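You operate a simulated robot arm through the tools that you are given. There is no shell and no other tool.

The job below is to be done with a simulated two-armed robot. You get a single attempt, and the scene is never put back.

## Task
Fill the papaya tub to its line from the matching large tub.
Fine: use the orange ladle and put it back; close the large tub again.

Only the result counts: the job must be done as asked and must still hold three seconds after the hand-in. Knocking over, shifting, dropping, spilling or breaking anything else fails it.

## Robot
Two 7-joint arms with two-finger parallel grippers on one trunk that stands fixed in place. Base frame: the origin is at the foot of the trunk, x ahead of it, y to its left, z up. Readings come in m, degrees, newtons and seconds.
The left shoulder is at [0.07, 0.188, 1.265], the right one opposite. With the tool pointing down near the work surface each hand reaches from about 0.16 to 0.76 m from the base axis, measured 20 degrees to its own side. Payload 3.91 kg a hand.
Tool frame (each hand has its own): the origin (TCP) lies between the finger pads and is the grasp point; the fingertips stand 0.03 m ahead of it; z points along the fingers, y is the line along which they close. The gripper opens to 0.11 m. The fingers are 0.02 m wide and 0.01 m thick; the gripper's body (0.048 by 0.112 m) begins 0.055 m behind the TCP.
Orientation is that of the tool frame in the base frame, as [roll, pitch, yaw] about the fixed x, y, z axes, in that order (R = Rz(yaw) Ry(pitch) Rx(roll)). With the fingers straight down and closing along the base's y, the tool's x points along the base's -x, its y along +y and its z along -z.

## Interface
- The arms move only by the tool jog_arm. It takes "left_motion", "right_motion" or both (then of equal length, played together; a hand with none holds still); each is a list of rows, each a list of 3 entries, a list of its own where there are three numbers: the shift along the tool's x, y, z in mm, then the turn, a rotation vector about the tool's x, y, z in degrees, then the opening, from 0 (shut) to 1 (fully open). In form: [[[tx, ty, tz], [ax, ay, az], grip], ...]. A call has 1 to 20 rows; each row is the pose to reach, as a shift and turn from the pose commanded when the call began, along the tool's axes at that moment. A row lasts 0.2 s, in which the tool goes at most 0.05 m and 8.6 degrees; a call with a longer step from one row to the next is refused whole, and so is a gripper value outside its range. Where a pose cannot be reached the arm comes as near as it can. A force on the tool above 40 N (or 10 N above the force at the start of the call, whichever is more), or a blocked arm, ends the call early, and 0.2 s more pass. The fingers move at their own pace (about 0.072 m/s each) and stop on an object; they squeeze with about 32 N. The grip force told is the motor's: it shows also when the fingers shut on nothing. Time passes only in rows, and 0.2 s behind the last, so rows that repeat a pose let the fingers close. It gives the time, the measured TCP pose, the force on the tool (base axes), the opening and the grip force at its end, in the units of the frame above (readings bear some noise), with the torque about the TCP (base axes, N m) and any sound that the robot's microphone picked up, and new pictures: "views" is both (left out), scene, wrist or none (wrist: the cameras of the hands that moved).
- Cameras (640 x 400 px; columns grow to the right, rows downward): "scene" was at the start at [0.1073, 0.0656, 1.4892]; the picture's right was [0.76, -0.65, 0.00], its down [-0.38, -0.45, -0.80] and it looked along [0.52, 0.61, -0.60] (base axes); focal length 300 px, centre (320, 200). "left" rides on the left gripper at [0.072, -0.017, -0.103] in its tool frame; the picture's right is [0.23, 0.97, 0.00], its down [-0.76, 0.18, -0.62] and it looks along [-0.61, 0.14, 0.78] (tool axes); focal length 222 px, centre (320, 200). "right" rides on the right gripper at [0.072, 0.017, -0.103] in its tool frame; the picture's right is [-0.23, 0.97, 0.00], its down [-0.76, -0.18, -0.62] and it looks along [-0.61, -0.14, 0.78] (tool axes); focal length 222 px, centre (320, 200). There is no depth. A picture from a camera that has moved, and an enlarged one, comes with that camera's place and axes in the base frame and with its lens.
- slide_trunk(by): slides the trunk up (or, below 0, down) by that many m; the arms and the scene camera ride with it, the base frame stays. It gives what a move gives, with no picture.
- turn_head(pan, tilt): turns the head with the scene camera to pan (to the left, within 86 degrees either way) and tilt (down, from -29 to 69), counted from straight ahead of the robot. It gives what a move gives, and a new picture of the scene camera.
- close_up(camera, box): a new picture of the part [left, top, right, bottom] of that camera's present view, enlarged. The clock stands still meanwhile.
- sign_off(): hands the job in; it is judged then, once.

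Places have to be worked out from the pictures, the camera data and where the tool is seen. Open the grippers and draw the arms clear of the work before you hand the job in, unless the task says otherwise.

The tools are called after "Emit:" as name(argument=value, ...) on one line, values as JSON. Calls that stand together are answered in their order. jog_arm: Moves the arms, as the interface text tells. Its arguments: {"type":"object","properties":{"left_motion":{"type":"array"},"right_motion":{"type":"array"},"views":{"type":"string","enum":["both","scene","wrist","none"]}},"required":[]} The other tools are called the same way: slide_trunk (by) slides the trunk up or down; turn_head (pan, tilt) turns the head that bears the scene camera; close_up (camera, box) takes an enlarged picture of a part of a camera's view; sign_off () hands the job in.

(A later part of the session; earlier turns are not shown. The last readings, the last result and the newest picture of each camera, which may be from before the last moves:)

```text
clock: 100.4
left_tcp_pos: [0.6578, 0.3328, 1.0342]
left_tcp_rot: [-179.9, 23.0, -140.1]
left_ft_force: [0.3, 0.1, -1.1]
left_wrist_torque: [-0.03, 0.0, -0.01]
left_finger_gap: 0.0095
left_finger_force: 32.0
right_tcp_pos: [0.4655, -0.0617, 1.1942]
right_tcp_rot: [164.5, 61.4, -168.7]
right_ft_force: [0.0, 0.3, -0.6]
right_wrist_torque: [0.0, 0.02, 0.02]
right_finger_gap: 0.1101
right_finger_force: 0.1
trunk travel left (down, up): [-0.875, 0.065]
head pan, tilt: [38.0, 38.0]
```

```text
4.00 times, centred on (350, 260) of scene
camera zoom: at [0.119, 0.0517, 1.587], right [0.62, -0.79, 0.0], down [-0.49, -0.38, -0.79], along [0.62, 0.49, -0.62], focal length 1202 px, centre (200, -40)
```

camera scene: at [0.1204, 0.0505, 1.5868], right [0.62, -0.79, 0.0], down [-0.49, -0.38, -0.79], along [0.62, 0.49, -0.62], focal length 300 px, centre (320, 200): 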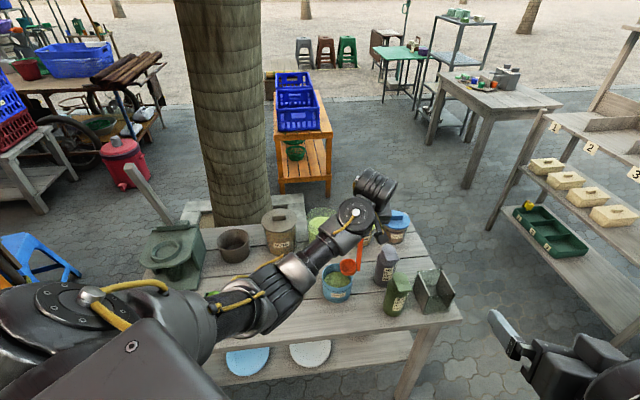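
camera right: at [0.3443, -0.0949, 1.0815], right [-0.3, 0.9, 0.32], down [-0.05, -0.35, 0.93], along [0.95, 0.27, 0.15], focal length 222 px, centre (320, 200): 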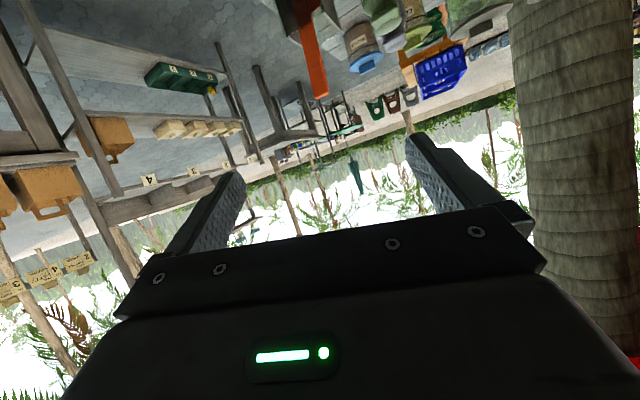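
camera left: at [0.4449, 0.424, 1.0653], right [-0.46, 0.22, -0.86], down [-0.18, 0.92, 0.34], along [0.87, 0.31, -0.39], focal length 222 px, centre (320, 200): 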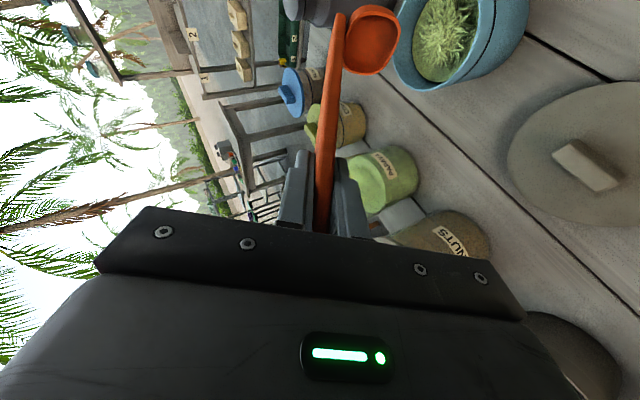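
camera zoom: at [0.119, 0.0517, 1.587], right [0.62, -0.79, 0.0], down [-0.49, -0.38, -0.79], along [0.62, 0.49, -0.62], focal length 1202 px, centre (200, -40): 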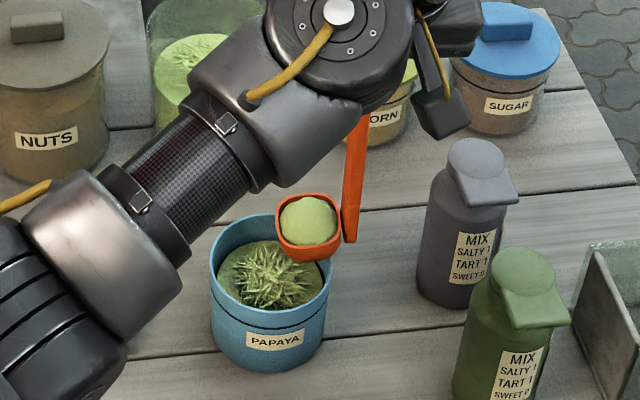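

Same position. This time I'll tilt in stages to learn at which angle the papaya leaves the bowl, which is useful if a part-scoop is needed later. First I'll go to 32°.

Emit:
jog_arm(left_motion=[[[-2.7, 23.1, -6.4], [7.4, 0, -3.1], 0], [[-4.1, 47, -9.7], [14.7, 0, -6.3], 0], [[-4.2, 71.2, -9.9], [22.1, 0, -9.4], 0], [[-3, 95.1, -7.1], [29.5, 0, -12.5], 0]], views="wrist")

Emit:
close_up(camera="left", box=[310, 0, 510, 110])

```text
clock: 101.4
left_tcp_pos: [0.5966, 0.4061, 1.0423]
left_tcp_rot: [-145.8, 19.4, -127.4]
left_ft_force: [-0.2, 0.3, -0.1]
left_wrist_torque: [0.0, -0.02, 0.0]
left_finger_gap: 0.0096
left_finger_force: 32.2
right_tcp_pos: [0.4667, -0.0617, 1.1939]
right_tcp_rot: [164.4, 61.4, -168.8]
right_ft_force: [0.2, -0.8, 0.4]
right_wrist_torque: [-0.01, 0.0, 0.01]
right_finger_gap: 0.1102
right_finger_force: 0.1
trunk travel left (down, up): [-0.875, 0.065]
head pan, tilt: [38.0, 38.0]
camera left: at [0.5003, 0.3532, 1.108], right [-0.66, 0.46, -0.59], down [-0.04, 0.76, 0.64], along [0.75, 0.45, -0.48], focal length 222 px, centre (320, 200)
```

left: 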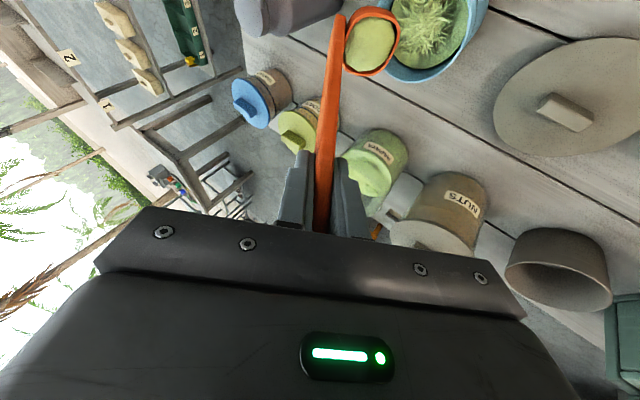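

```text
3.20 times, centred on (410, 55) of left
camera zoom: at [0.5003, 0.3532, 1.108], right [-0.66, 0.46, -0.59], down [-0.04, 0.76, 0.64], along [0.75, 0.45, -0.48], focal length 711 px, centre (32, 664)
```

zoom: 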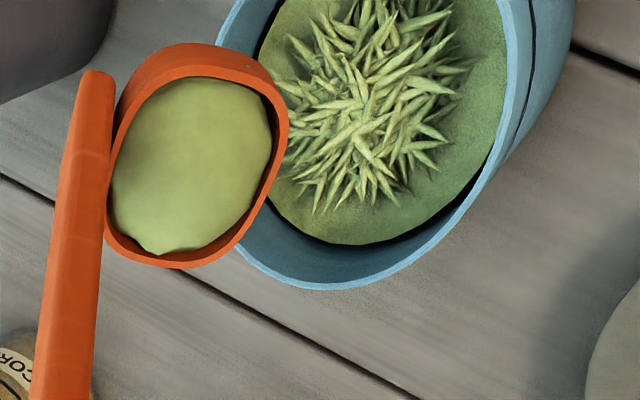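

At 32° the whole load still holds. I'll tilt 8° more and look.

Emit:
jog_arm(left_motion=[[[-2.7, 23.1, -6.4], [7.4, 0, -3.1], 0]], views="wrist")

Emit:
close_up(camera="left", box=[310, 0, 510, 110])

```text
clock: 101.8
left_tcp_pos: [0.5823, 0.423, 1.0372]
left_tcp_rot: [-137.4, 17.3, -124.9]
left_ft_force: [0.3, -0.1, -1.2]
left_wrist_torque: [0.04, 0.02, -0.07]
left_finger_gap: 0.0095
left_finger_force: 31.7
right_tcp_pos: [0.4663, -0.0632, 1.1933]
right_tcp_rot: [164.4, 61.3, -168.7]
right_ft_force: [-0.2, -0.6, -0.9]
right_wrist_torque: [-0.01, 0.03, -0.03]
right_finger_gap: 0.1097
right_finger_force: 0.0
trunk travel left (down, up): [-0.875, 0.065]
head pan, tilt: [38.0, 38.0]
camera left: at [0.4799, 0.3778, 1.0982], right [-0.6, 0.39, -0.7], down [-0.1, 0.83, 0.55], along [0.79, 0.4, -0.46], focal length 222 px, centre (320, 200)
```

left: 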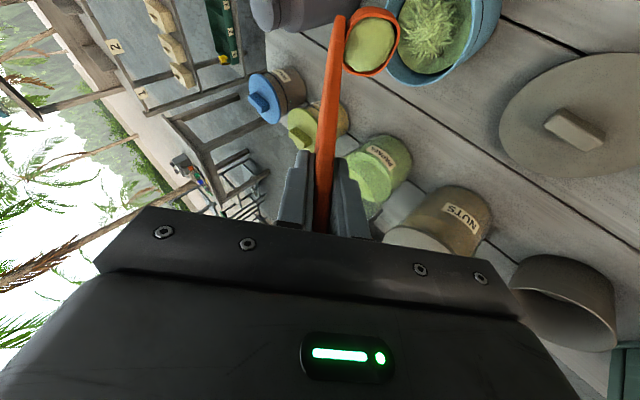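

```text
3.20 times, centred on (410, 55) of left
camera zoom: at [0.4799, 0.3778, 1.0982], right [-0.6, 0.39, -0.7], down [-0.1, 0.83, 0.55], along [0.79, 0.4, -0.46], focal length 711 px, centre (32, 664)
```

zoom: 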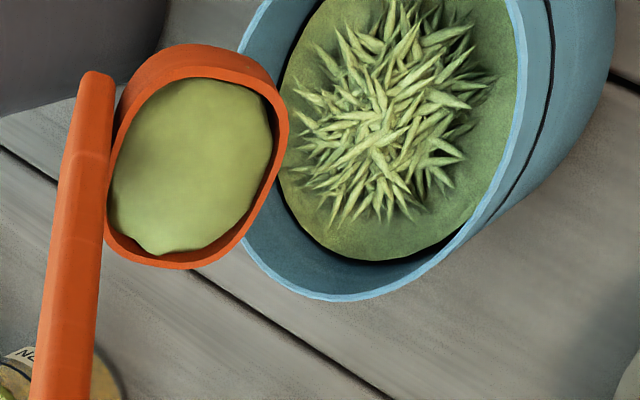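

It still holds at 40°. I'll go another 4°.

Emit:
jog_arm(left_motion=[[[-1.5, 11.4, -3.6], [3.7, 0, -1.6], 0]], views="wrist")

Emit:
close_up(camera="left", box=[310, 0, 510, 110])

```text
clock: 102.2
left_tcp_pos: [0.5746, 0.4308, 1.0309]
left_tcp_rot: [-133.5, 16.4, -123.7]
left_ft_force: [0.4, 0.1, -0.9]
left_wrist_torque: [0.03, 0.02, 0.05]
left_finger_gap: 0.0098
left_finger_force: 31.8
right_tcp_pos: [0.4658, -0.061, 1.1938]
right_tcp_rot: [164.5, 61.2, -168.6]
right_ft_force: [0.5, 0.9, -0.4]
right_wrist_torque: [0.04, -0.01, -0.02]
right_finger_gap: 0.1102
right_finger_force: 0.2
trunk travel left (down, up): [-0.875, 0.065]
head pan, tilt: [38.0, 38.0]
camera left: at [0.47, 0.3903, 1.0909], right [-0.57, 0.36, -0.74], down [-0.12, 0.86, 0.5], along [0.81, 0.37, -0.44], focal length 222 px, centre (320, 200)
```

left: 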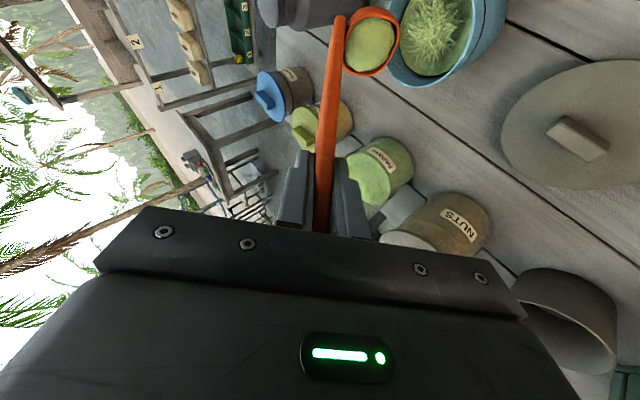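

```text
3.20 times, centred on (410, 55) of left
camera zoom: at [0.47, 0.3903, 1.0909], right [-0.57, 0.36, -0.74], down [-0.12, 0.86, 0.5], along [0.81, 0.37, -0.44], focal length 711 px, centre (32, 664)
```

zoom: 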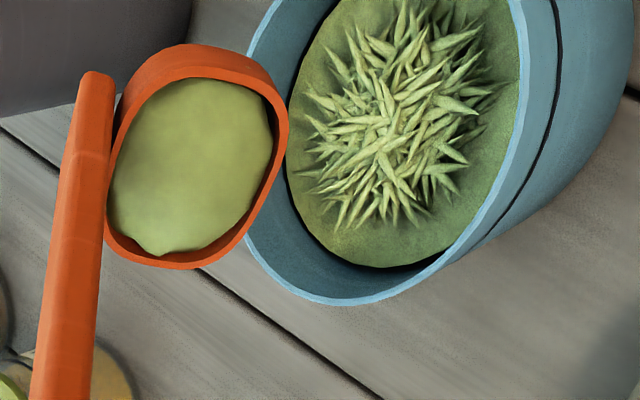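

It still holds at 44°. Another 4°.

Emit:
jog_arm(left_motion=[[[-1.5, 11.4, -3.6], [3.7, 0, -1.6], 0]], views="wrist")

Emit:
close_up(camera="left", box=[310, 0, 510, 110])

```text
clock: 102.6
left_tcp_pos: [0.5672, 0.4397, 1.0254]
left_tcp_rot: [-129.6, 15.0, -122.6]
left_ft_force: [0.5, 0.3, -0.9]
left_wrist_torque: [0.03, 0.02, 0.02]
left_finger_gap: 0.0094
left_finger_force: 32.5
right_tcp_pos: [0.4651, -0.0616, 1.194]
right_tcp_rot: [164.4, 61.4, -168.7]
right_ft_force: [0.0, -0.1, 0.2]
right_wrist_torque: [-0.04, -0.02, 0.02]
right_finger_gap: 0.1099
right_finger_force: 0.0
trunk travel left (down, up): [-0.875, 0.065]
head pan, tilt: [38.0, 38.0]
camera left: at [0.4603, 0.4011, 1.0832], right [-0.53, 0.31, -0.78], down [-0.14, 0.88, 0.45], along [0.83, 0.35, -0.43], focal length 222 px, centre (320, 200)
```

left: 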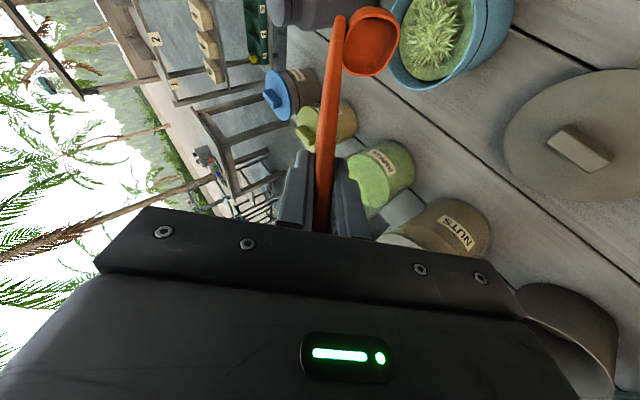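

```text
3.20 times, centred on (410, 55) of left
camera zoom: at [0.4603, 0.4011, 1.0832], right [-0.53, 0.31, -0.78], down [-0.14, 0.88, 0.45], along [0.83, 0.35, -0.43], focal length 711 px, centre (32, 664)
```

zoom: 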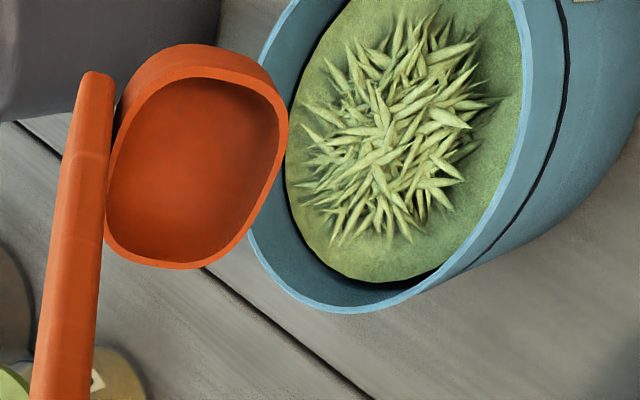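

Between 44° and 48° the whole load dropped into the tub at once, so each scoop is all-or-nothing. I'll return upright, move back over the large tub, and measure the level.

Emit:
jog_arm(left_motion=[[[3.9, -21.9, 9.3], [-7.4, 0, 3.1], 0], [[9, -42.3, 21.3], [-14.7, 0, 6.3], 0], [[15.2, -60.6, 35.8], [-22.1, 0, 9.4], 0], [[22.2, -76.5, 52.4], [-29.5, 0, 12.5], 0], [[30.2, -89.8, 71], [-36.8, 0, 15.6], 0], [[38.7, -100.2, 91.1], [-44.2, 0, 18.8], 0]], views="none")

Emit:
jog_arm(left_motion=[[[-29, 9, -6], [2, 0, 4.8], 0], [[-57, 18, -11], [4.1, 0, 9.7], 0], [[-86, 27, -17], [6.1, 0, 14.5], 0], [[-115, 36, -22], [8.2, 0, 19.3], 0], [[-144, 45, -28], [10.2, 0, 24.1], 0], [[-172, 52, -33], [12.2, 0, 29], 0], [[-201, 60, -39], [14.3, 0, 33.8], 0], [[-230, 68, -44], [16.3, 0, 38.6], 0]], views="none")

Emit:
close_up(camera="scene", box=[310, 255, 370, 310])

Emit:
close_up(camera="scene", box=[320, 262, 360, 292])

```text
clock: 104.0
left_tcp_pos: [0.6579, 0.3322, 1.035]
left_tcp_rot: [-180.0, 23.1, -140.0]
left_ft_force: [-0.5, 0.0, -0.7]
left_wrist_torque: [0.01, -0.01, 0.0]
left_finger_gap: 0.0096
left_finger_force: 31.4
right_tcp_pos: [0.4673, -0.0622, 1.1928]
right_tcp_rot: [164.4, 61.3, -168.8]
right_ft_force: [0.2, 0.6, -1.4]
right_wrist_torque: [0.0, -0.01, 0.04]
right_finger_gap: 0.1101
right_finger_force: 0.0
trunk travel left (down, up): [-0.875, 0.065]
head pan, tilt: [38.0, 38.0]
```

```text
clock: 105.8
left_tcp_pos: [0.7646, 0.5102, 1.1653]
left_tcp_rot: [179.9, 23.0, 177.8]
left_ft_force: [0.8, -0.3, -0.4]
left_wrist_torque: [0.04, -0.01, 0.02]
left_finger_gap: 0.0093
left_finger_force: 32.3
right_tcp_pos: [0.4657, -0.0606, 1.1947]
right_tcp_rot: [164.5, 61.3, -168.5]
right_ft_force: [0.5, 0.2, 0.1]
right_wrist_torque: [0.0, 0.01, -0.04]
right_finger_gap: 0.1103
right_finger_force: 0.1
trunk travel left (down, up): [-0.875, 0.065]
head pan, tilt: [38.0, 38.0]
```

```text
7.27 times, centred on (340, 282) of scene
camera zoom: at [0.119, 0.0531, 1.5868], right [0.62, -0.79, 0.0], down [-0.49, -0.38, -0.79], along [0.62, 0.48, -0.62], focal length 2185 px, centre (174, -400)
```

zoom: 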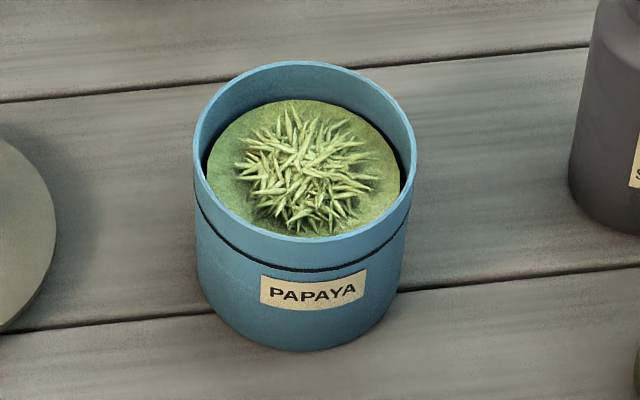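

```text
13.33 times, centred on (340, 277) of scene
camera zoom: at [0.119, 0.0531, 1.5868], right [0.62, -0.79, 0.0], down [-0.49, -0.38, -0.79], along [0.62, 0.48, -0.62], focal length 4006 px, centre (53, -827)
```

zoom: 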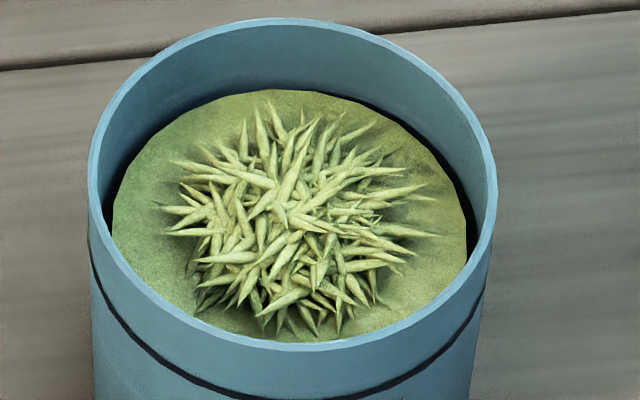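

With the visible contents disc's radius (≈42 mm) taken into account, both camera heights agree. The level started ≈42 mm below the rim, each scoop added ≈7 mm, and it is now ≈20.6 mm below, against the line at ≈20 mm. So the tub is at its line after three scoops. I'll verify once more with sharper zooms, and check how the ladle sits in the grip.

Emit:
close_up(camera="scene", box=[324, 280, 354, 300])

Emit:
close_up(camera="scene", box=[324, 262, 354, 282])

Emit:
close_up(camera="left", box=[240, 0, 480, 150])

```text
16.00 times, centred on (339, 290) of scene
camera zoom: at [0.119, 0.0531, 1.5868], right [0.62, -0.79, 0.0], down [-0.49, -0.38, -0.79], along [0.62, 0.48, -0.62], focal length 4807 px, centre (16, -1240)
```

zoom: 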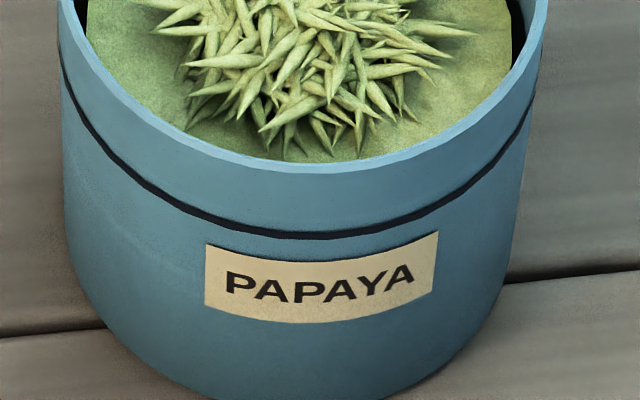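

```text
16.00 times, centred on (339, 272) of scene
camera zoom: at [0.119, 0.0531, 1.5868], right [0.62, -0.79, 0.0], down [-0.49, -0.38, -0.79], along [0.62, 0.48, -0.62], focal length 4807 px, centre (16, -952)
```

zoom: 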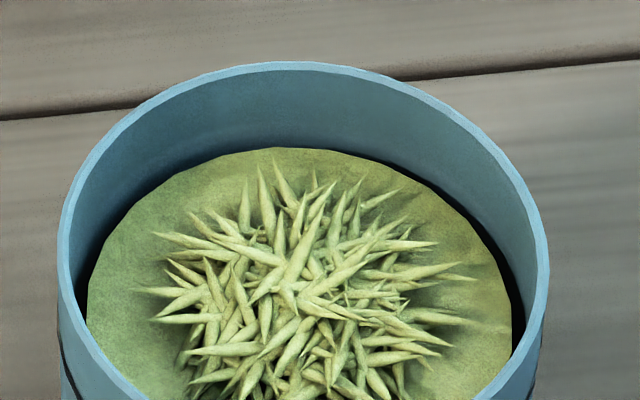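

```text
2.67 times, centred on (360, 75) of left
camera zoom: at [0.6569, 0.4983, 1.231], right [-0.17, 0.98, -0.09], down [0.46, 0.16, 0.87], along [0.87, 0.11, -0.48], focal length 592 px, centre (213, 533)
```

zoom: 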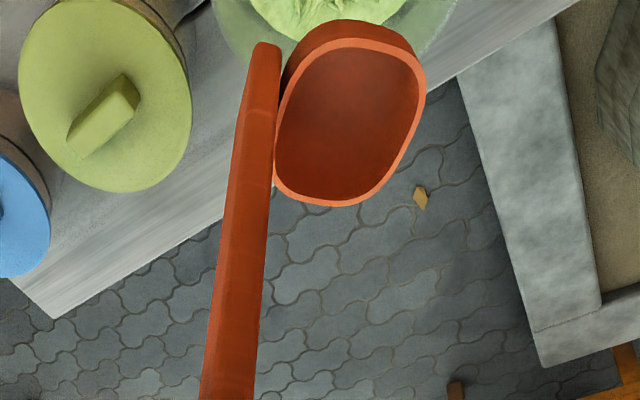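

Sharper measurements put the contents 19.7 mm below the rim and the line 20.1 mm below, so the tub is filled to its line. Now I'll return the ladle: raise the trunk 6 cm and retrace the path back above the holder.

Emit:
slide_trunk(by=0.06)

Emit:
jog_arm(left_motion=[[[1.3, -36, -0.6], [0.8, -0.4, 3.5], 0], [[2.7, -72, -1.2], [1.5, -0.8, 7.1], 0], [[4, -107, -1.8], [2.3, -1.2, 10.6], 0], [[5.3, -143, -2.3], [3.1, -1.5, 14.1], 0], [[6.7, -179, -2.9], [3.8, -1.9, 17.7], 0], [[8, -215, -3.5], [4.6, -2.3, 21.2], 0], [[9.3, -251, -4.1], [5.4, -2.7, 24.7], 0], [[10.7, -287, -4.7], [6.1, -3.1, 28.3], 0], [[12, -322, -5.3], [6.9, -3.5, 31.8], 0], [[13.3, -358, -5.8], [7.7, -3.8, 35.3], 0], [[14.7, -394, -6.4], [8.4, -4.2, 38.9], 0], [[16, -430, -7], [9.2, -4.6, 42.4], 0]], views="both")

Emit:
close_up(camera="left", box=[240, 0, 480, 150])

```text
clock: 106.8
left_tcp_pos: [0.7656, 0.5099, 1.2241]
left_tcp_rot: [179.9, 23.0, 178.0]
left_ft_force: [0.2, -0.4, -0.2]
left_wrist_torque: [0.0, -0.02, -0.01]
left_finger_gap: 0.0094
left_finger_force: 31.8
right_tcp_pos: [0.4659, -0.0618, 1.2533]
right_tcp_rot: [164.4, 61.3, -168.7]
right_ft_force: [-0.6, 0.5, -0.3]
right_wrist_torque: [0.0, -0.01, -0.03]
right_finger_gap: 0.1098
right_finger_force: 0.1
trunk travel left (down, up): [-0.935, 0.005]
head pan, tilt: [38.0, 38.0]
```

```text
clock: 109.4
left_tcp_pos: [0.7311, 0.0776, 1.224]
left_tcp_rot: [170.0, 24.0, 131.2]
left_ft_force: [1.3, -0.9, -1.1]
left_wrist_torque: [0.02, 0.04, 0.0]
left_finger_gap: 0.0094
left_finger_force: 31.8
right_tcp_pos: [0.4655, -0.0635, 1.2544]
right_tcp_rot: [164.4, 61.5, -168.9]
right_ft_force: [0.4, 0.4, -0.1]
right_wrist_torque: [0.03, -0.04, -0.01]
right_finger_gap: 0.1099
right_finger_force: 0.0
trunk travel left (down, up): [-0.935, 0.005]
head pan, tilt: [38.0, 38.0]
camera scene: at [0.119, 0.05, 1.647], right [0.62, -0.79, 0.0], down [-0.49, -0.38, -0.79], along [0.62, 0.49, -0.62], focal length 300 px, centre (320, 200)
camera left: at [0.6347, 0.1351, 1.2851], right [0.54, 0.84, 0.06], down [0.34, -0.28, 0.9], along [0.77, -0.46, -0.43], focal length 222 px, centre (320, 200)
```

scene: 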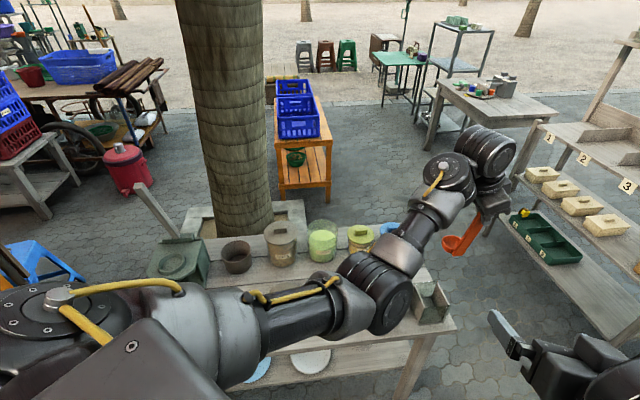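
left: 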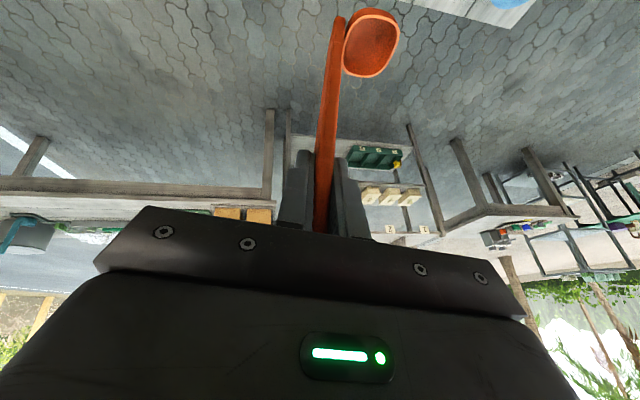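

```text
2.67 times, centred on (360, 75) of left
camera zoom: at [0.6347, 0.1351, 1.2851], right [0.54, 0.84, 0.06], down [0.34, -0.28, 0.9], along [0.77, -0.46, -0.43], focal length 592 px, centre (213, 533)
```

zoom: 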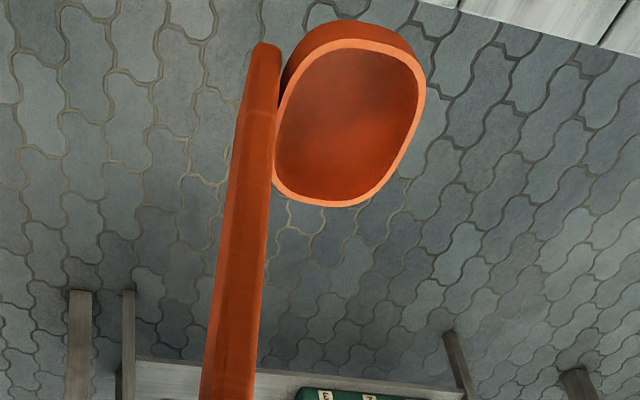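

The ladle is back over the holder in the same pose as before (it has turned only ~1° in the grip). I'll restore the exact lean it had in the holder, then lower with the trunk to just above the box.

Emit:
jog_arm(left_motion=[[[2, -1.2, -1], [-3.1, 0.2, 1.5], 0], [[4, -2.5, -2.3], [-6.15, 0.4, 3], 0]], views="none")

Emit:
slide_trunk(by=-0.15)

Emit:
turn_head(pan=25, tilt=42)

Emit:
close_up(camera="scene", box=[330, 130, 450, 260])

Emit:
close_up(camera="left", box=[240, 0, 480, 150])

```text
clock: 110.0
left_tcp_pos: [0.7268, 0.0809, 1.2257]
left_tcp_rot: [162.7, 22.9, 128.2]
left_ft_force: [-0.8, -0.6, -0.6]
left_wrist_torque: [0.0, 0.03, 0.01]
left_finger_gap: 0.0097
left_finger_force: 32.5
right_tcp_pos: [0.4658, -0.0615, 1.254]
right_tcp_rot: [164.4, 61.5, -168.8]
right_ft_force: [-0.5, 0.7, 0.1]
right_wrist_torque: [0.0, 0.02, 0.0]
right_finger_gap: 0.1102
right_finger_force: 0.0
trunk travel left (down, up): [-0.935, 0.005]
head pan, tilt: [38.0, 38.0]
```

```text
clock: 111.8
left_tcp_pos: [0.7263, 0.0817, 1.0753]
left_tcp_rot: [162.7, 22.9, 128.2]
left_ft_force: [0.2, 0.4, -1.3]
left_wrist_torque: [-0.03, -0.01, -0.02]
left_finger_gap: 0.0096
left_finger_force: 31.6
right_tcp_pos: [0.4656, -0.0613, 1.1039]
right_tcp_rot: [164.4, 61.4, -168.8]
right_ft_force: [0.3, 0.3, -0.8]
right_wrist_torque: [0.03, 0.03, -0.03]
right_finger_gap: 0.1099
right_finger_force: 0.1
trunk travel left (down, up): [-0.785, 0.155]
head pan, tilt: [38.0, 38.0]
```

```text
clock: 112.5
left_tcp_pos: [0.7271, 0.0808, 1.0752]
left_tcp_rot: [162.7, 23.0, 128.2]
left_ft_force: [0.2, -0.3, -0.8]
left_wrist_torque: [0.0, 0.02, 0.02]
left_finger_gap: 0.0093
left_finger_force: 31.7
right_tcp_pos: [0.4648, -0.0628, 1.1047]
right_tcp_rot: [164.4, 61.4, -168.8]
right_ft_force: [0.0, 0.1, 0.5]
right_wrist_torque: [-0.02, -0.02, 0.02]
right_finger_gap: 0.1102
right_finger_force: 0.0
trunk travel left (down, up): [-0.785, 0.155]
head pan, tilt: [25.0, 42.0]
camera scene: at [0.1268, 0.034, 1.491], right [0.42, -0.91, 0.0], down [-0.61, -0.28, -0.74], along [0.67, 0.31, -0.67], focal length 300 px, centre (320, 200)
```

scene: 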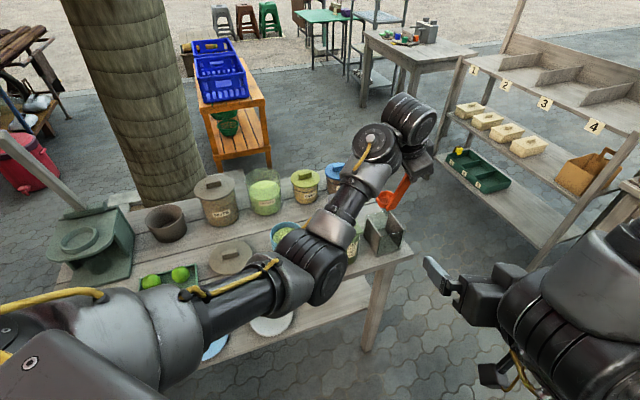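

```text
3.08 times, centred on (390, 195) of scene
camera zoom: at [0.1268, 0.034, 1.491], right [0.42, -0.91, 0.0], down [-0.61, -0.28, -0.74], along [0.67, 0.31, -0.67], focal length 924 px, centre (105, 215)
```

zoom: 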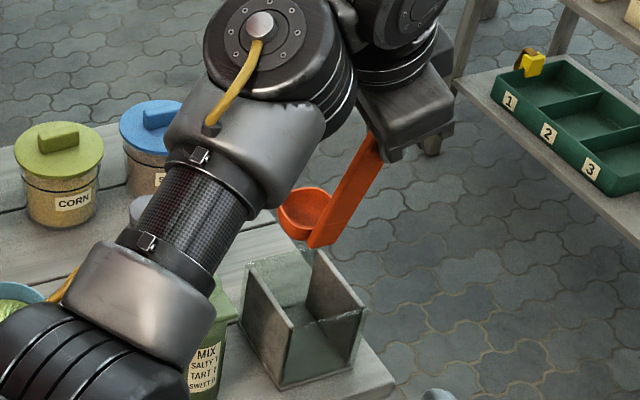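

```text
2.67 times, centred on (360, 75) of left
camera zoom: at [0.6258, 0.134, 1.1326], right [0.53, 0.83, 0.18], down [0.27, -0.36, 0.89], along [0.8, -0.43, -0.41], focal length 592 px, centre (213, 533)
```

zoom: 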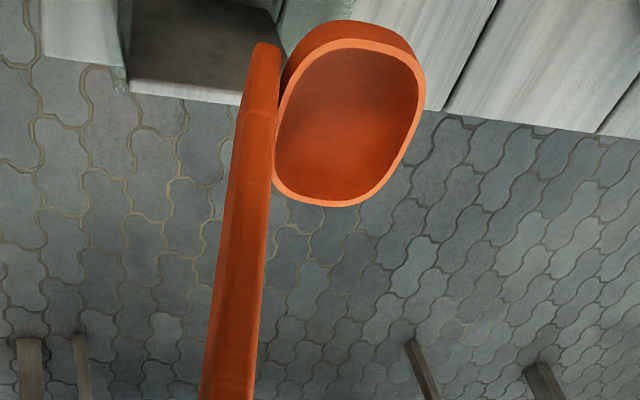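

The bowl's rim centre is at ≈(0.783, 0.137), essentially the spot it originally held in the box. I'll lower 50 mm first and look before entering the box.

Emit:
jog_arm(left_motion=[[[6.5, -6, 14.7], [0, 0, 0], 0], [[13, -10.5, 29.3], [0, 0, 0], 0], [[19.5, -15.8, 44], [0, 0, 0], 0]], views="wrist")

Emit:
close_up(camera="scene", box=[350, 160, 430, 260])

Emit:
close_up(camera="left", box=[240, 0, 480, 150])

```text
clock: 113.3
left_tcp_pos: [0.7259, 0.081, 1.0234]
left_tcp_rot: [162.7, 22.9, 128.2]
left_ft_force: [-0.2, 0.1, -0.7]
left_wrist_torque: [-0.05, 0.02, -0.01]
left_finger_gap: 0.0097
left_finger_force: 32.0
right_tcp_pos: [0.465, -0.0626, 1.1034]
right_tcp_rot: [164.3, 61.3, -168.9]
right_ft_force: [0.6, 0.4, -0.1]
right_wrist_torque: [-0.02, 0.0, 0.03]
right_finger_gap: 0.1098
right_finger_force: 0.0
trunk travel left (down, up): [-0.785, 0.155]
head pan, tilt: [25.0, 42.0]
camera left: at [0.6252, 0.1335, 1.0808], right [0.53, 0.83, 0.18], down [0.27, -0.36, 0.89], along [0.8, -0.43, -0.41], focal length 222 px, centre (320, 200)
```

left: 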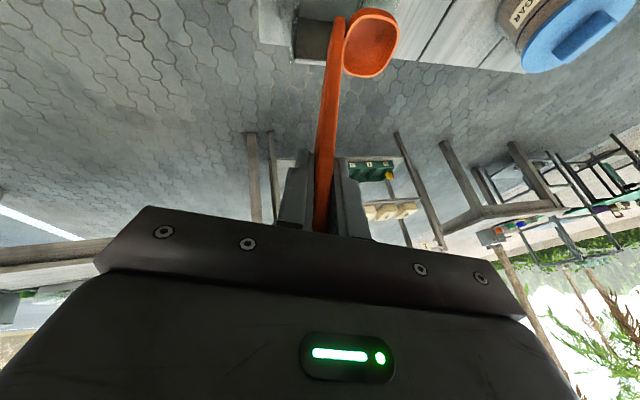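

```text
4.00 times, centred on (390, 210) of scene
camera zoom: at [0.1271, 0.0342, 1.491], right [0.42, -0.91, 0.0], down [-0.61, -0.28, -0.74], along [0.67, 0.31, -0.67], focal length 1202 px, centre (40, 160)
```

zoom: 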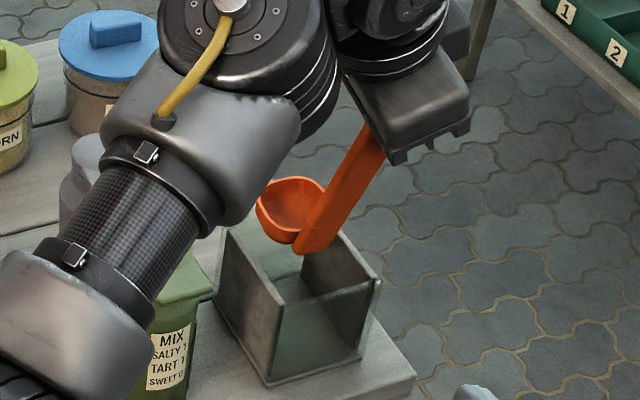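

```text
2.67 times, centred on (360, 75) of left
camera zoom: at [0.6252, 0.1335, 1.0808], right [0.53, 0.83, 0.18], down [0.27, -0.36, 0.89], along [0.8, -0.43, -0.41], focal length 592 px, centre (213, 533)
```

zoom: 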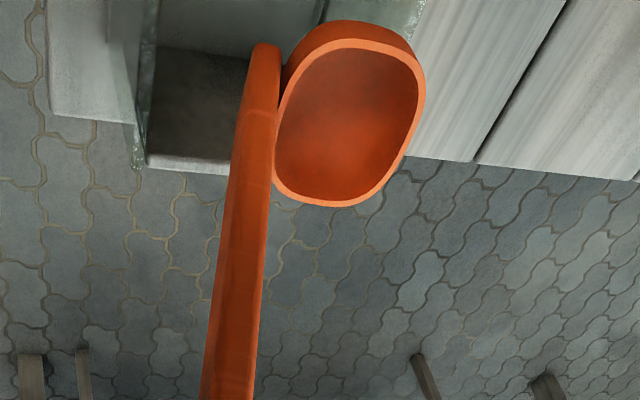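

It's clear so far, with the bowl hovering right over the box opening. I'll continue down in 10 mm steps, watching for contact.

Emit:
jog_arm(left_motion=[[[3.9, -2.8, 8.8], [0, 0, 0], 0], [[7.8, -5.5, 17.6], [0, 0, 0], 0], [[11.7, -8.3, 26.4], [0, 0, 0], 0], [[15.6, -11, 35.2], [0, 0, 0], 0]], views="wrist")

Emit:
close_up(camera="scene", box=[350, 160, 430, 260])

Emit:
close_up(camera="left", box=[240, 0, 480, 150])

```text
clock: 114.3
left_tcp_pos: [0.7264, 0.0804, 0.9842]
left_tcp_rot: [162.7, 22.8, 128.2]
left_ft_force: [-1.5, -1.4, -0.8]
left_wrist_torque: [-0.08, 0.09, -0.03]
left_finger_gap: 0.0096
left_finger_force: 31.6
right_tcp_pos: [0.4664, -0.0627, 1.1037]
right_tcp_rot: [164.5, 61.4, -168.7]
right_ft_force: [-0.4, -0.3, 0.2]
right_wrist_torque: [0.0, -0.01, -0.02]
right_finger_gap: 0.1101
right_finger_force: 0.1
trunk travel left (down, up): [-0.785, 0.155]
head pan, tilt: [25.0, 42.0]
camera left: at [0.6242, 0.1335, 1.0419], right [0.53, 0.83, 0.18], down [0.27, -0.36, 0.89], along [0.8, -0.43, -0.41], focal length 222 px, centre (320, 200)
```

left: 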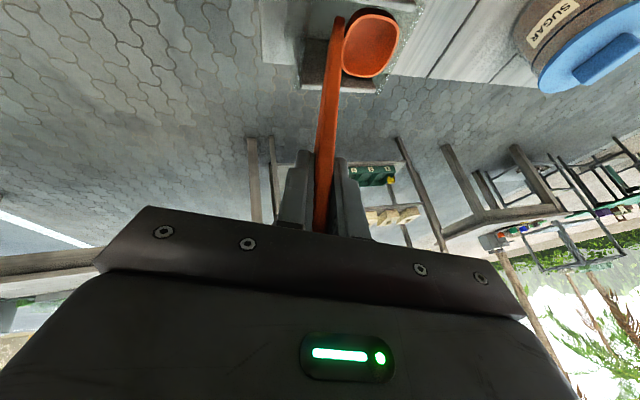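

```text
4.00 times, centred on (390, 210) of scene
camera zoom: at [0.1269, 0.0341, 1.491], right [0.42, -0.91, 0.0], down [-0.61, -0.28, -0.74], along [0.67, 0.31, -0.67], focal length 1202 px, centre (40, 160)
```

zoom: 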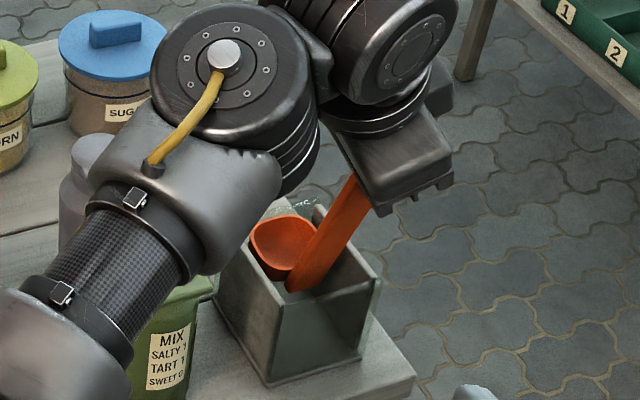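

```text
2.67 times, centred on (360, 75) of left
camera zoom: at [0.6242, 0.1335, 1.0419], right [0.53, 0.83, 0.18], down [0.27, -0.36, 0.89], along [0.8, -0.43, -0.41], focal length 592 px, centre (213, 533)
```

zoom: 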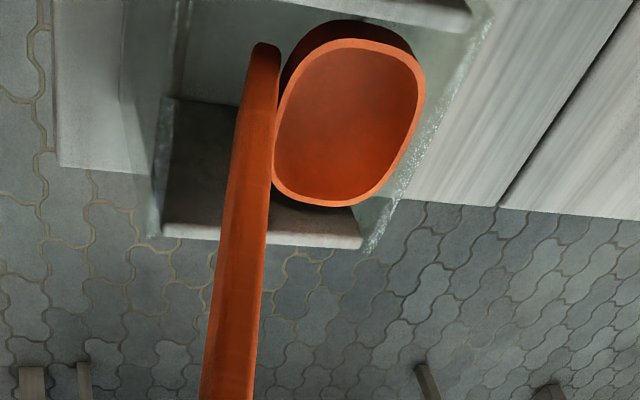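

A slight 2 N push toward the robot suggests the bowl's far lip is brushing the back glass. I'll shift 4 mm away from it and continue down gently.

Emit:
jog_arm(left_motion=[[[-0.4, -3.8, -1], [0, 0, 0], 0], [[3.5, -6.6, 7.8], [0, 0, 0], 0], [[7.4, -9.3, 16.6], [0, 0, 0], 0]], views="none")

Emit:
close_up(camera="left", box=[240, 0, 480, 150])

Emit:
close_up(camera="scene", box=[360, 180, 420, 260])

```text
clock: 115.1
left_tcp_pos: [0.7225, 0.079, 0.9645]
left_tcp_rot: [162.7, 23.0, 128.2]
left_ft_force: [0.5, 1.4, -1.2]
left_wrist_torque: [-0.02, 0.02, 0.01]
left_finger_gap: 0.0095
left_finger_force: 31.9
right_tcp_pos: [0.4656, -0.0612, 1.104]
right_tcp_rot: [164.4, 61.3, -168.7]
right_ft_force: [0.1, 0.8, 0.2]
right_wrist_torque: [0.02, -0.02, -0.03]
right_finger_gap: 0.1099
right_finger_force: 0.0
trunk travel left (down, up): [-0.785, 0.155]
head pan, tilt: [25.0, 42.0]
```

```text
2.67 times, centred on (360, 75) of left
camera zoom: at [0.6217, 0.1306, 1.0218], right [0.53, 0.83, 0.18], down [0.26, -0.36, 0.89], along [0.8, -0.43, -0.41], focal length 592 px, centre (213, 533)
```

zoom: 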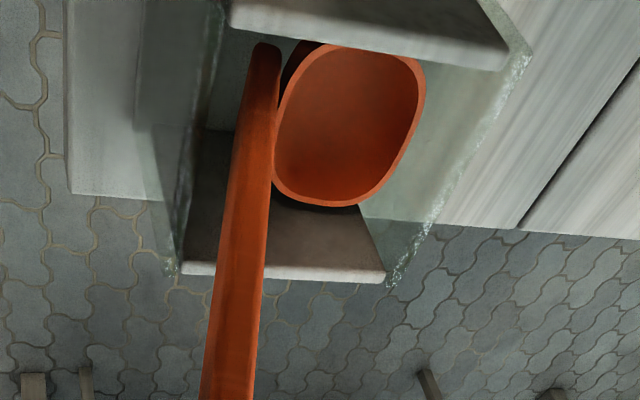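

```text
5.00 times, centred on (390, 220) of scene
camera zoom: at [0.127, 0.0341, 1.491], right [0.42, -0.91, 0.0], down [-0.61, -0.28, -0.74], along [0.67, 0.31, -0.67], focal length 1502 px, centre (-30, 100)
```

zoom: 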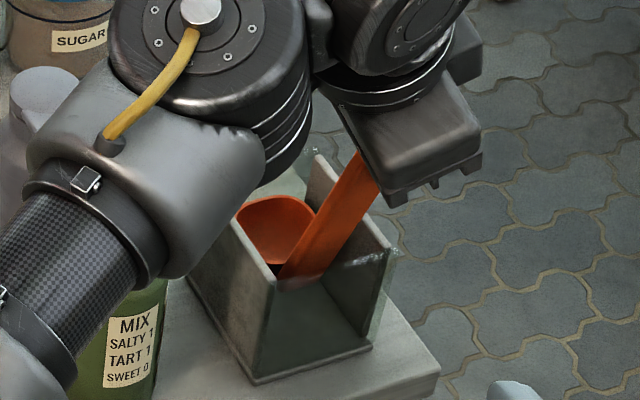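

No contact now, and the bowl is well inside the box. I'll lower the last ~20 mm in 5 mm steps to feel for the floor.

Emit:
jog_arm(left_motion=[[[1.9, -1.4, 4.4], [0, 0, 0], 0], [[3.9, -2.8, 8.8], [0, 0, 0], 0], [[5.8, -4.1, 13.2], [0, 0, 0], 0]], views="none")

```text
clock: 115.9
left_tcp_pos: [0.7219, 0.0762, 0.9493]
left_tcp_rot: [162.7, 22.9, 128.1]
left_ft_force: [0.5, -0.3, -0.3]
left_wrist_torque: [-0.04, 0.04, -0.03]
left_finger_gap: 0.0095
left_finger_force: 32.4
right_tcp_pos: [0.4666, -0.0619, 1.105]
right_tcp_rot: [164.4, 61.5, -168.7]
right_ft_force: [0.5, -0.3, 0.1]
right_wrist_torque: [-0.02, 0.01, 0.05]
right_finger_gap: 0.11
right_finger_force: 0.1
trunk travel left (down, up): [-0.785, 0.155]
head pan, tilt: [25.0, 42.0]
```

There's no floor contact yet at z≈0.949. I'll continue in 3 mm steps.

Emit:
jog_arm(left_motion=[[[1.2, -0.8, 2.6], [0, 0, 0], 0], [[2.3, -1.7, 5.3], [0, 0, 0], 0], [[3.1, -2.2, 7], [0, 0, 0], 0]], views="wrist")

Emit:
close_up(camera="left", box=[240, 0, 480, 150])

Emit:
close_up(camera="scene", box=[360, 180, 420, 260])

```text
clock: 116.7
left_tcp_pos: [0.7222, 0.0769, 0.9412]
left_tcp_rot: [162.7, 22.9, 128.1]
left_ft_force: [0.5, 0.2, 0.2]
left_wrist_torque: [-0.02, -0.02, 0.01]
left_finger_gap: 0.0095
left_finger_force: 31.8
right_tcp_pos: [0.4664, -0.0629, 1.1041]
right_tcp_rot: [164.4, 61.4, -168.7]
right_ft_force: [0.1, -0.4, -0.4]
right_wrist_torque: [0.0, 0.0, -0.01]
right_finger_gap: 0.1101
right_finger_force: 0.1
trunk travel left (down, up): [-0.785, 0.155]
head pan, tilt: [25.0, 42.0]
camera left: at [0.6217, 0.1294, 0.9992], right [0.53, 0.83, 0.18], down [0.27, -0.36, 0.89], along [0.8, -0.43, -0.41], focal length 222 px, centre (320, 200)
```

left: 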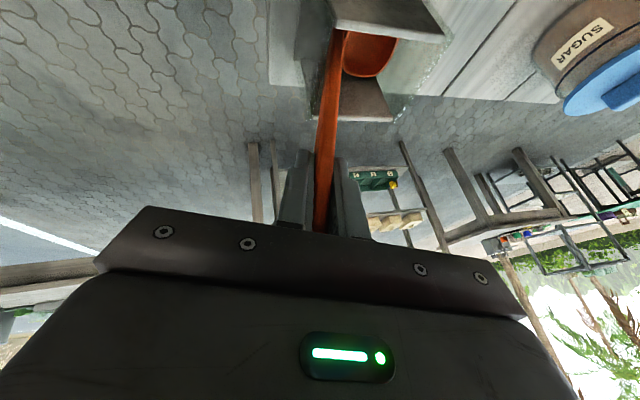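

```text
2.67 times, centred on (360, 75) of left
camera zoom: at [0.6217, 0.1294, 0.9992], right [0.53, 0.83, 0.18], down [0.27, -0.36, 0.89], along [0.8, -0.43, -0.41], focal length 592 px, centre (213, 533)
```

zoom: 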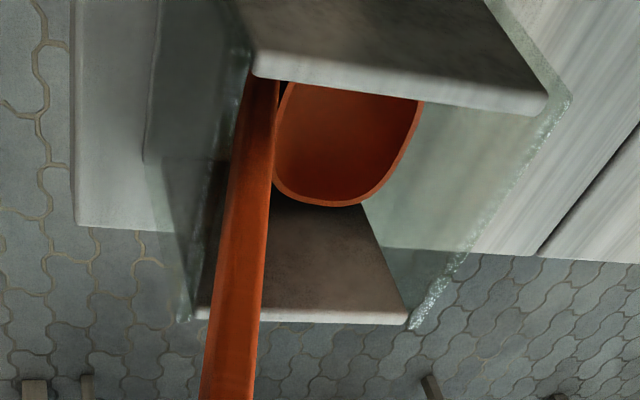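

```text
5.00 times, centred on (390, 220) of scene
camera zoom: at [0.1269, 0.034, 1.491], right [0.42, -0.91, 0.0], down [-0.61, -0.28, -0.74], along [0.67, 0.31, -0.67], focal length 1502 px, centre (-30, 100)
```

zoom: 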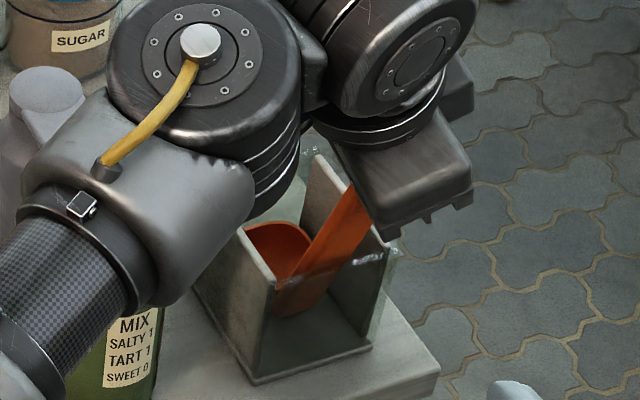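

There's no contact yet at the original height, so the ladle has slid a few mm up in the grip. I'll keep lowering in 3 mm steps.

Emit:
jog_arm(left_motion=[[[1.2, -0.8, 2.6], [0, 0, 0], 0], [[2.3, -1.7, 5.3], [0, 0, 0], 0]], views="none")

Emit:
jog_arm(left_motion=[[[1.2, -0.8, 2.6], [0, 0, 0], 0], [[1.2, -0.8, 2.6], [0, 0, 0], 0]], views="none")

```text
clock: 117.3
left_tcp_pos: [0.723, 0.0764, 0.9354]
left_tcp_rot: [162.6, 23.0, 128.2]
left_ft_force: [0.0, -0.5, 2.9]
left_wrist_torque: [0.09, -0.14, 0.0]
left_finger_gap: 0.0095
left_finger_force: 32.4
right_tcp_pos: [0.464, -0.0615, 1.1052]
right_tcp_rot: [164.4, 61.4, -168.7]
right_ft_force: [0.3, 0.4, 0.3]
right_wrist_torque: [0.03, 0.01, -0.02]
right_finger_gap: 0.1104
right_finger_force: 0.1
trunk travel left (down, up): [-0.785, 0.155]
head pan, tilt: [25.0, 42.0]
```

```text
clock: 117.9
left_tcp_pos: [0.7208, 0.0766, 0.9347]
left_tcp_rot: [162.4, 23.1, 128.0]
left_ft_force: [-1.6, 0.0, 12.4]
left_wrist_torque: [0.52, -0.47, 0.07]
left_finger_gap: 0.0094
left_finger_force: 32.5
right_tcp_pos: [0.4637, -0.0639, 1.1046]
right_tcp_rot: [164.4, 61.5, -168.7]
right_ft_force: [-0.1, -0.3, -0.1]
right_wrist_torque: [0.0, 0.04, -0.02]
right_finger_gap: 0.1101
right_finger_force: 0.0
trunk travel left (down, up): [-0.785, 0.155]
head pan, tilt: [25.0, 42.0]
```

The floor is felt (12 N at z≈0.935). I'll ease up 3 mm and then open the gripper gently.

Emit:
jog_arm(left_motion=[[[-1.2, 0.8, -2.7], [0, 0, 0], 0], [[-1.2, 0.8, -2.7], [0, 0, 0], 0]], views="none")

Emit:
jog_arm(left_motion=[[[0, 0, 0], [0, 0, 0], 0.12], [[0, 0, 0], [0, 0, 0], 0.2], [[0, 0, 0], [0, 0, 0], 0.35], [[0, 0, 0], [0, 0, 0], 0.5], [[0, 0, 0], [0, 0, 0], 0.5]], views="wrist")

Emit:
close_up(camera="left", box=[200, 0, 480, 240])

Emit:
close_up(camera="scene", box=[360, 180, 420, 260])

```text
clock: 118.5
left_tcp_pos: [0.7213, 0.0768, 0.9353]
left_tcp_rot: [162.7, 22.9, 128.2]
left_ft_force: [1.7, -1.9, 6.4]
left_wrist_torque: [0.03, -0.69, -0.13]
left_finger_gap: 0.0094
left_finger_force: 31.7
right_tcp_pos: [0.466, -0.0615, 1.1043]
right_tcp_rot: [164.4, 61.4, -168.8]
right_ft_force: [-0.1, 0.0, -0.1]
right_wrist_torque: [0.01, 0.0, 0.02]
right_finger_gap: 0.11
right_finger_force: 0.1
trunk travel left (down, up): [-0.785, 0.155]
head pan, tilt: [25.0, 42.0]
```

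```text
clock: 119.7
left_tcp_pos: [0.7216, 0.0765, 0.9345]
left_tcp_rot: [162.7, 22.9, 128.3]
left_ft_force: [0.1, -0.5, -0.5]
left_wrist_torque: [0.01, 0.0, 0.03]
left_finger_gap: 0.0551
left_finger_force: 0.1
right_tcp_pos: [0.4658, -0.0614, 1.1036]
right_tcp_rot: [164.4, 61.4, -168.7]
right_ft_force: [0.3, -0.6, 0.0]
right_wrist_torque: [-0.03, -0.03, -0.03]
right_finger_gap: 0.11
right_finger_force: 0.1
trunk travel left (down, up): [-0.785, 0.155]
head pan, tilt: [25.0, 42.0]
camera left: at [0.6214, 0.1297, 0.9932], right [0.53, 0.83, 0.18], down [0.27, -0.36, 0.89], along [0.8, -0.43, -0.41], focal length 222 px, centre (320, 200)
```

left: 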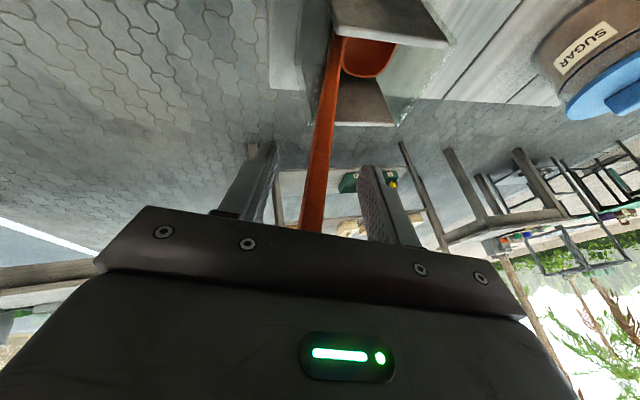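

```text
1.67 times, centred on (340, 120) of left
camera zoom: at [0.6214, 0.1297, 0.9932], right [0.53, 0.83, 0.18], down [0.27, -0.36, 0.89], along [0.8, -0.43, -0.41], focal length 370 px, centre (287, 333)
```

zoom: 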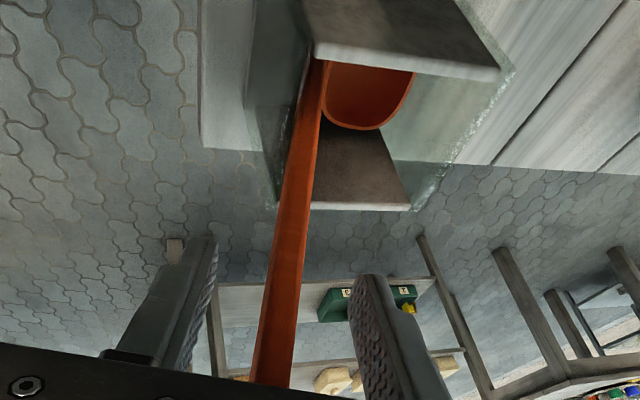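

```text
5.00 times, centred on (390, 220) of scene
camera zoom: at [0.1267, 0.0339, 1.491], right [0.42, -0.91, 0.0], down [-0.61, -0.28, -0.74], along [0.67, 0.31, -0.67], focal length 1502 px, centre (-30, 100)
```

zoom: 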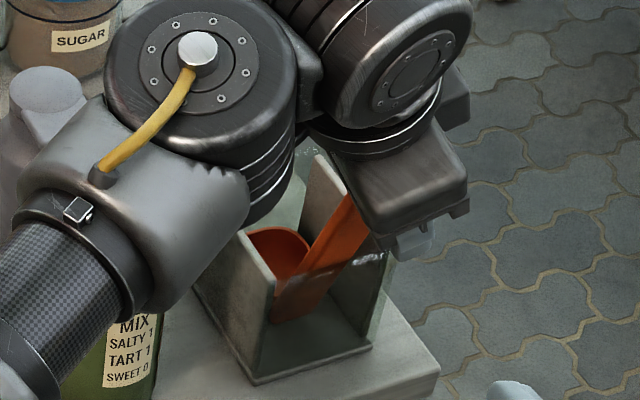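

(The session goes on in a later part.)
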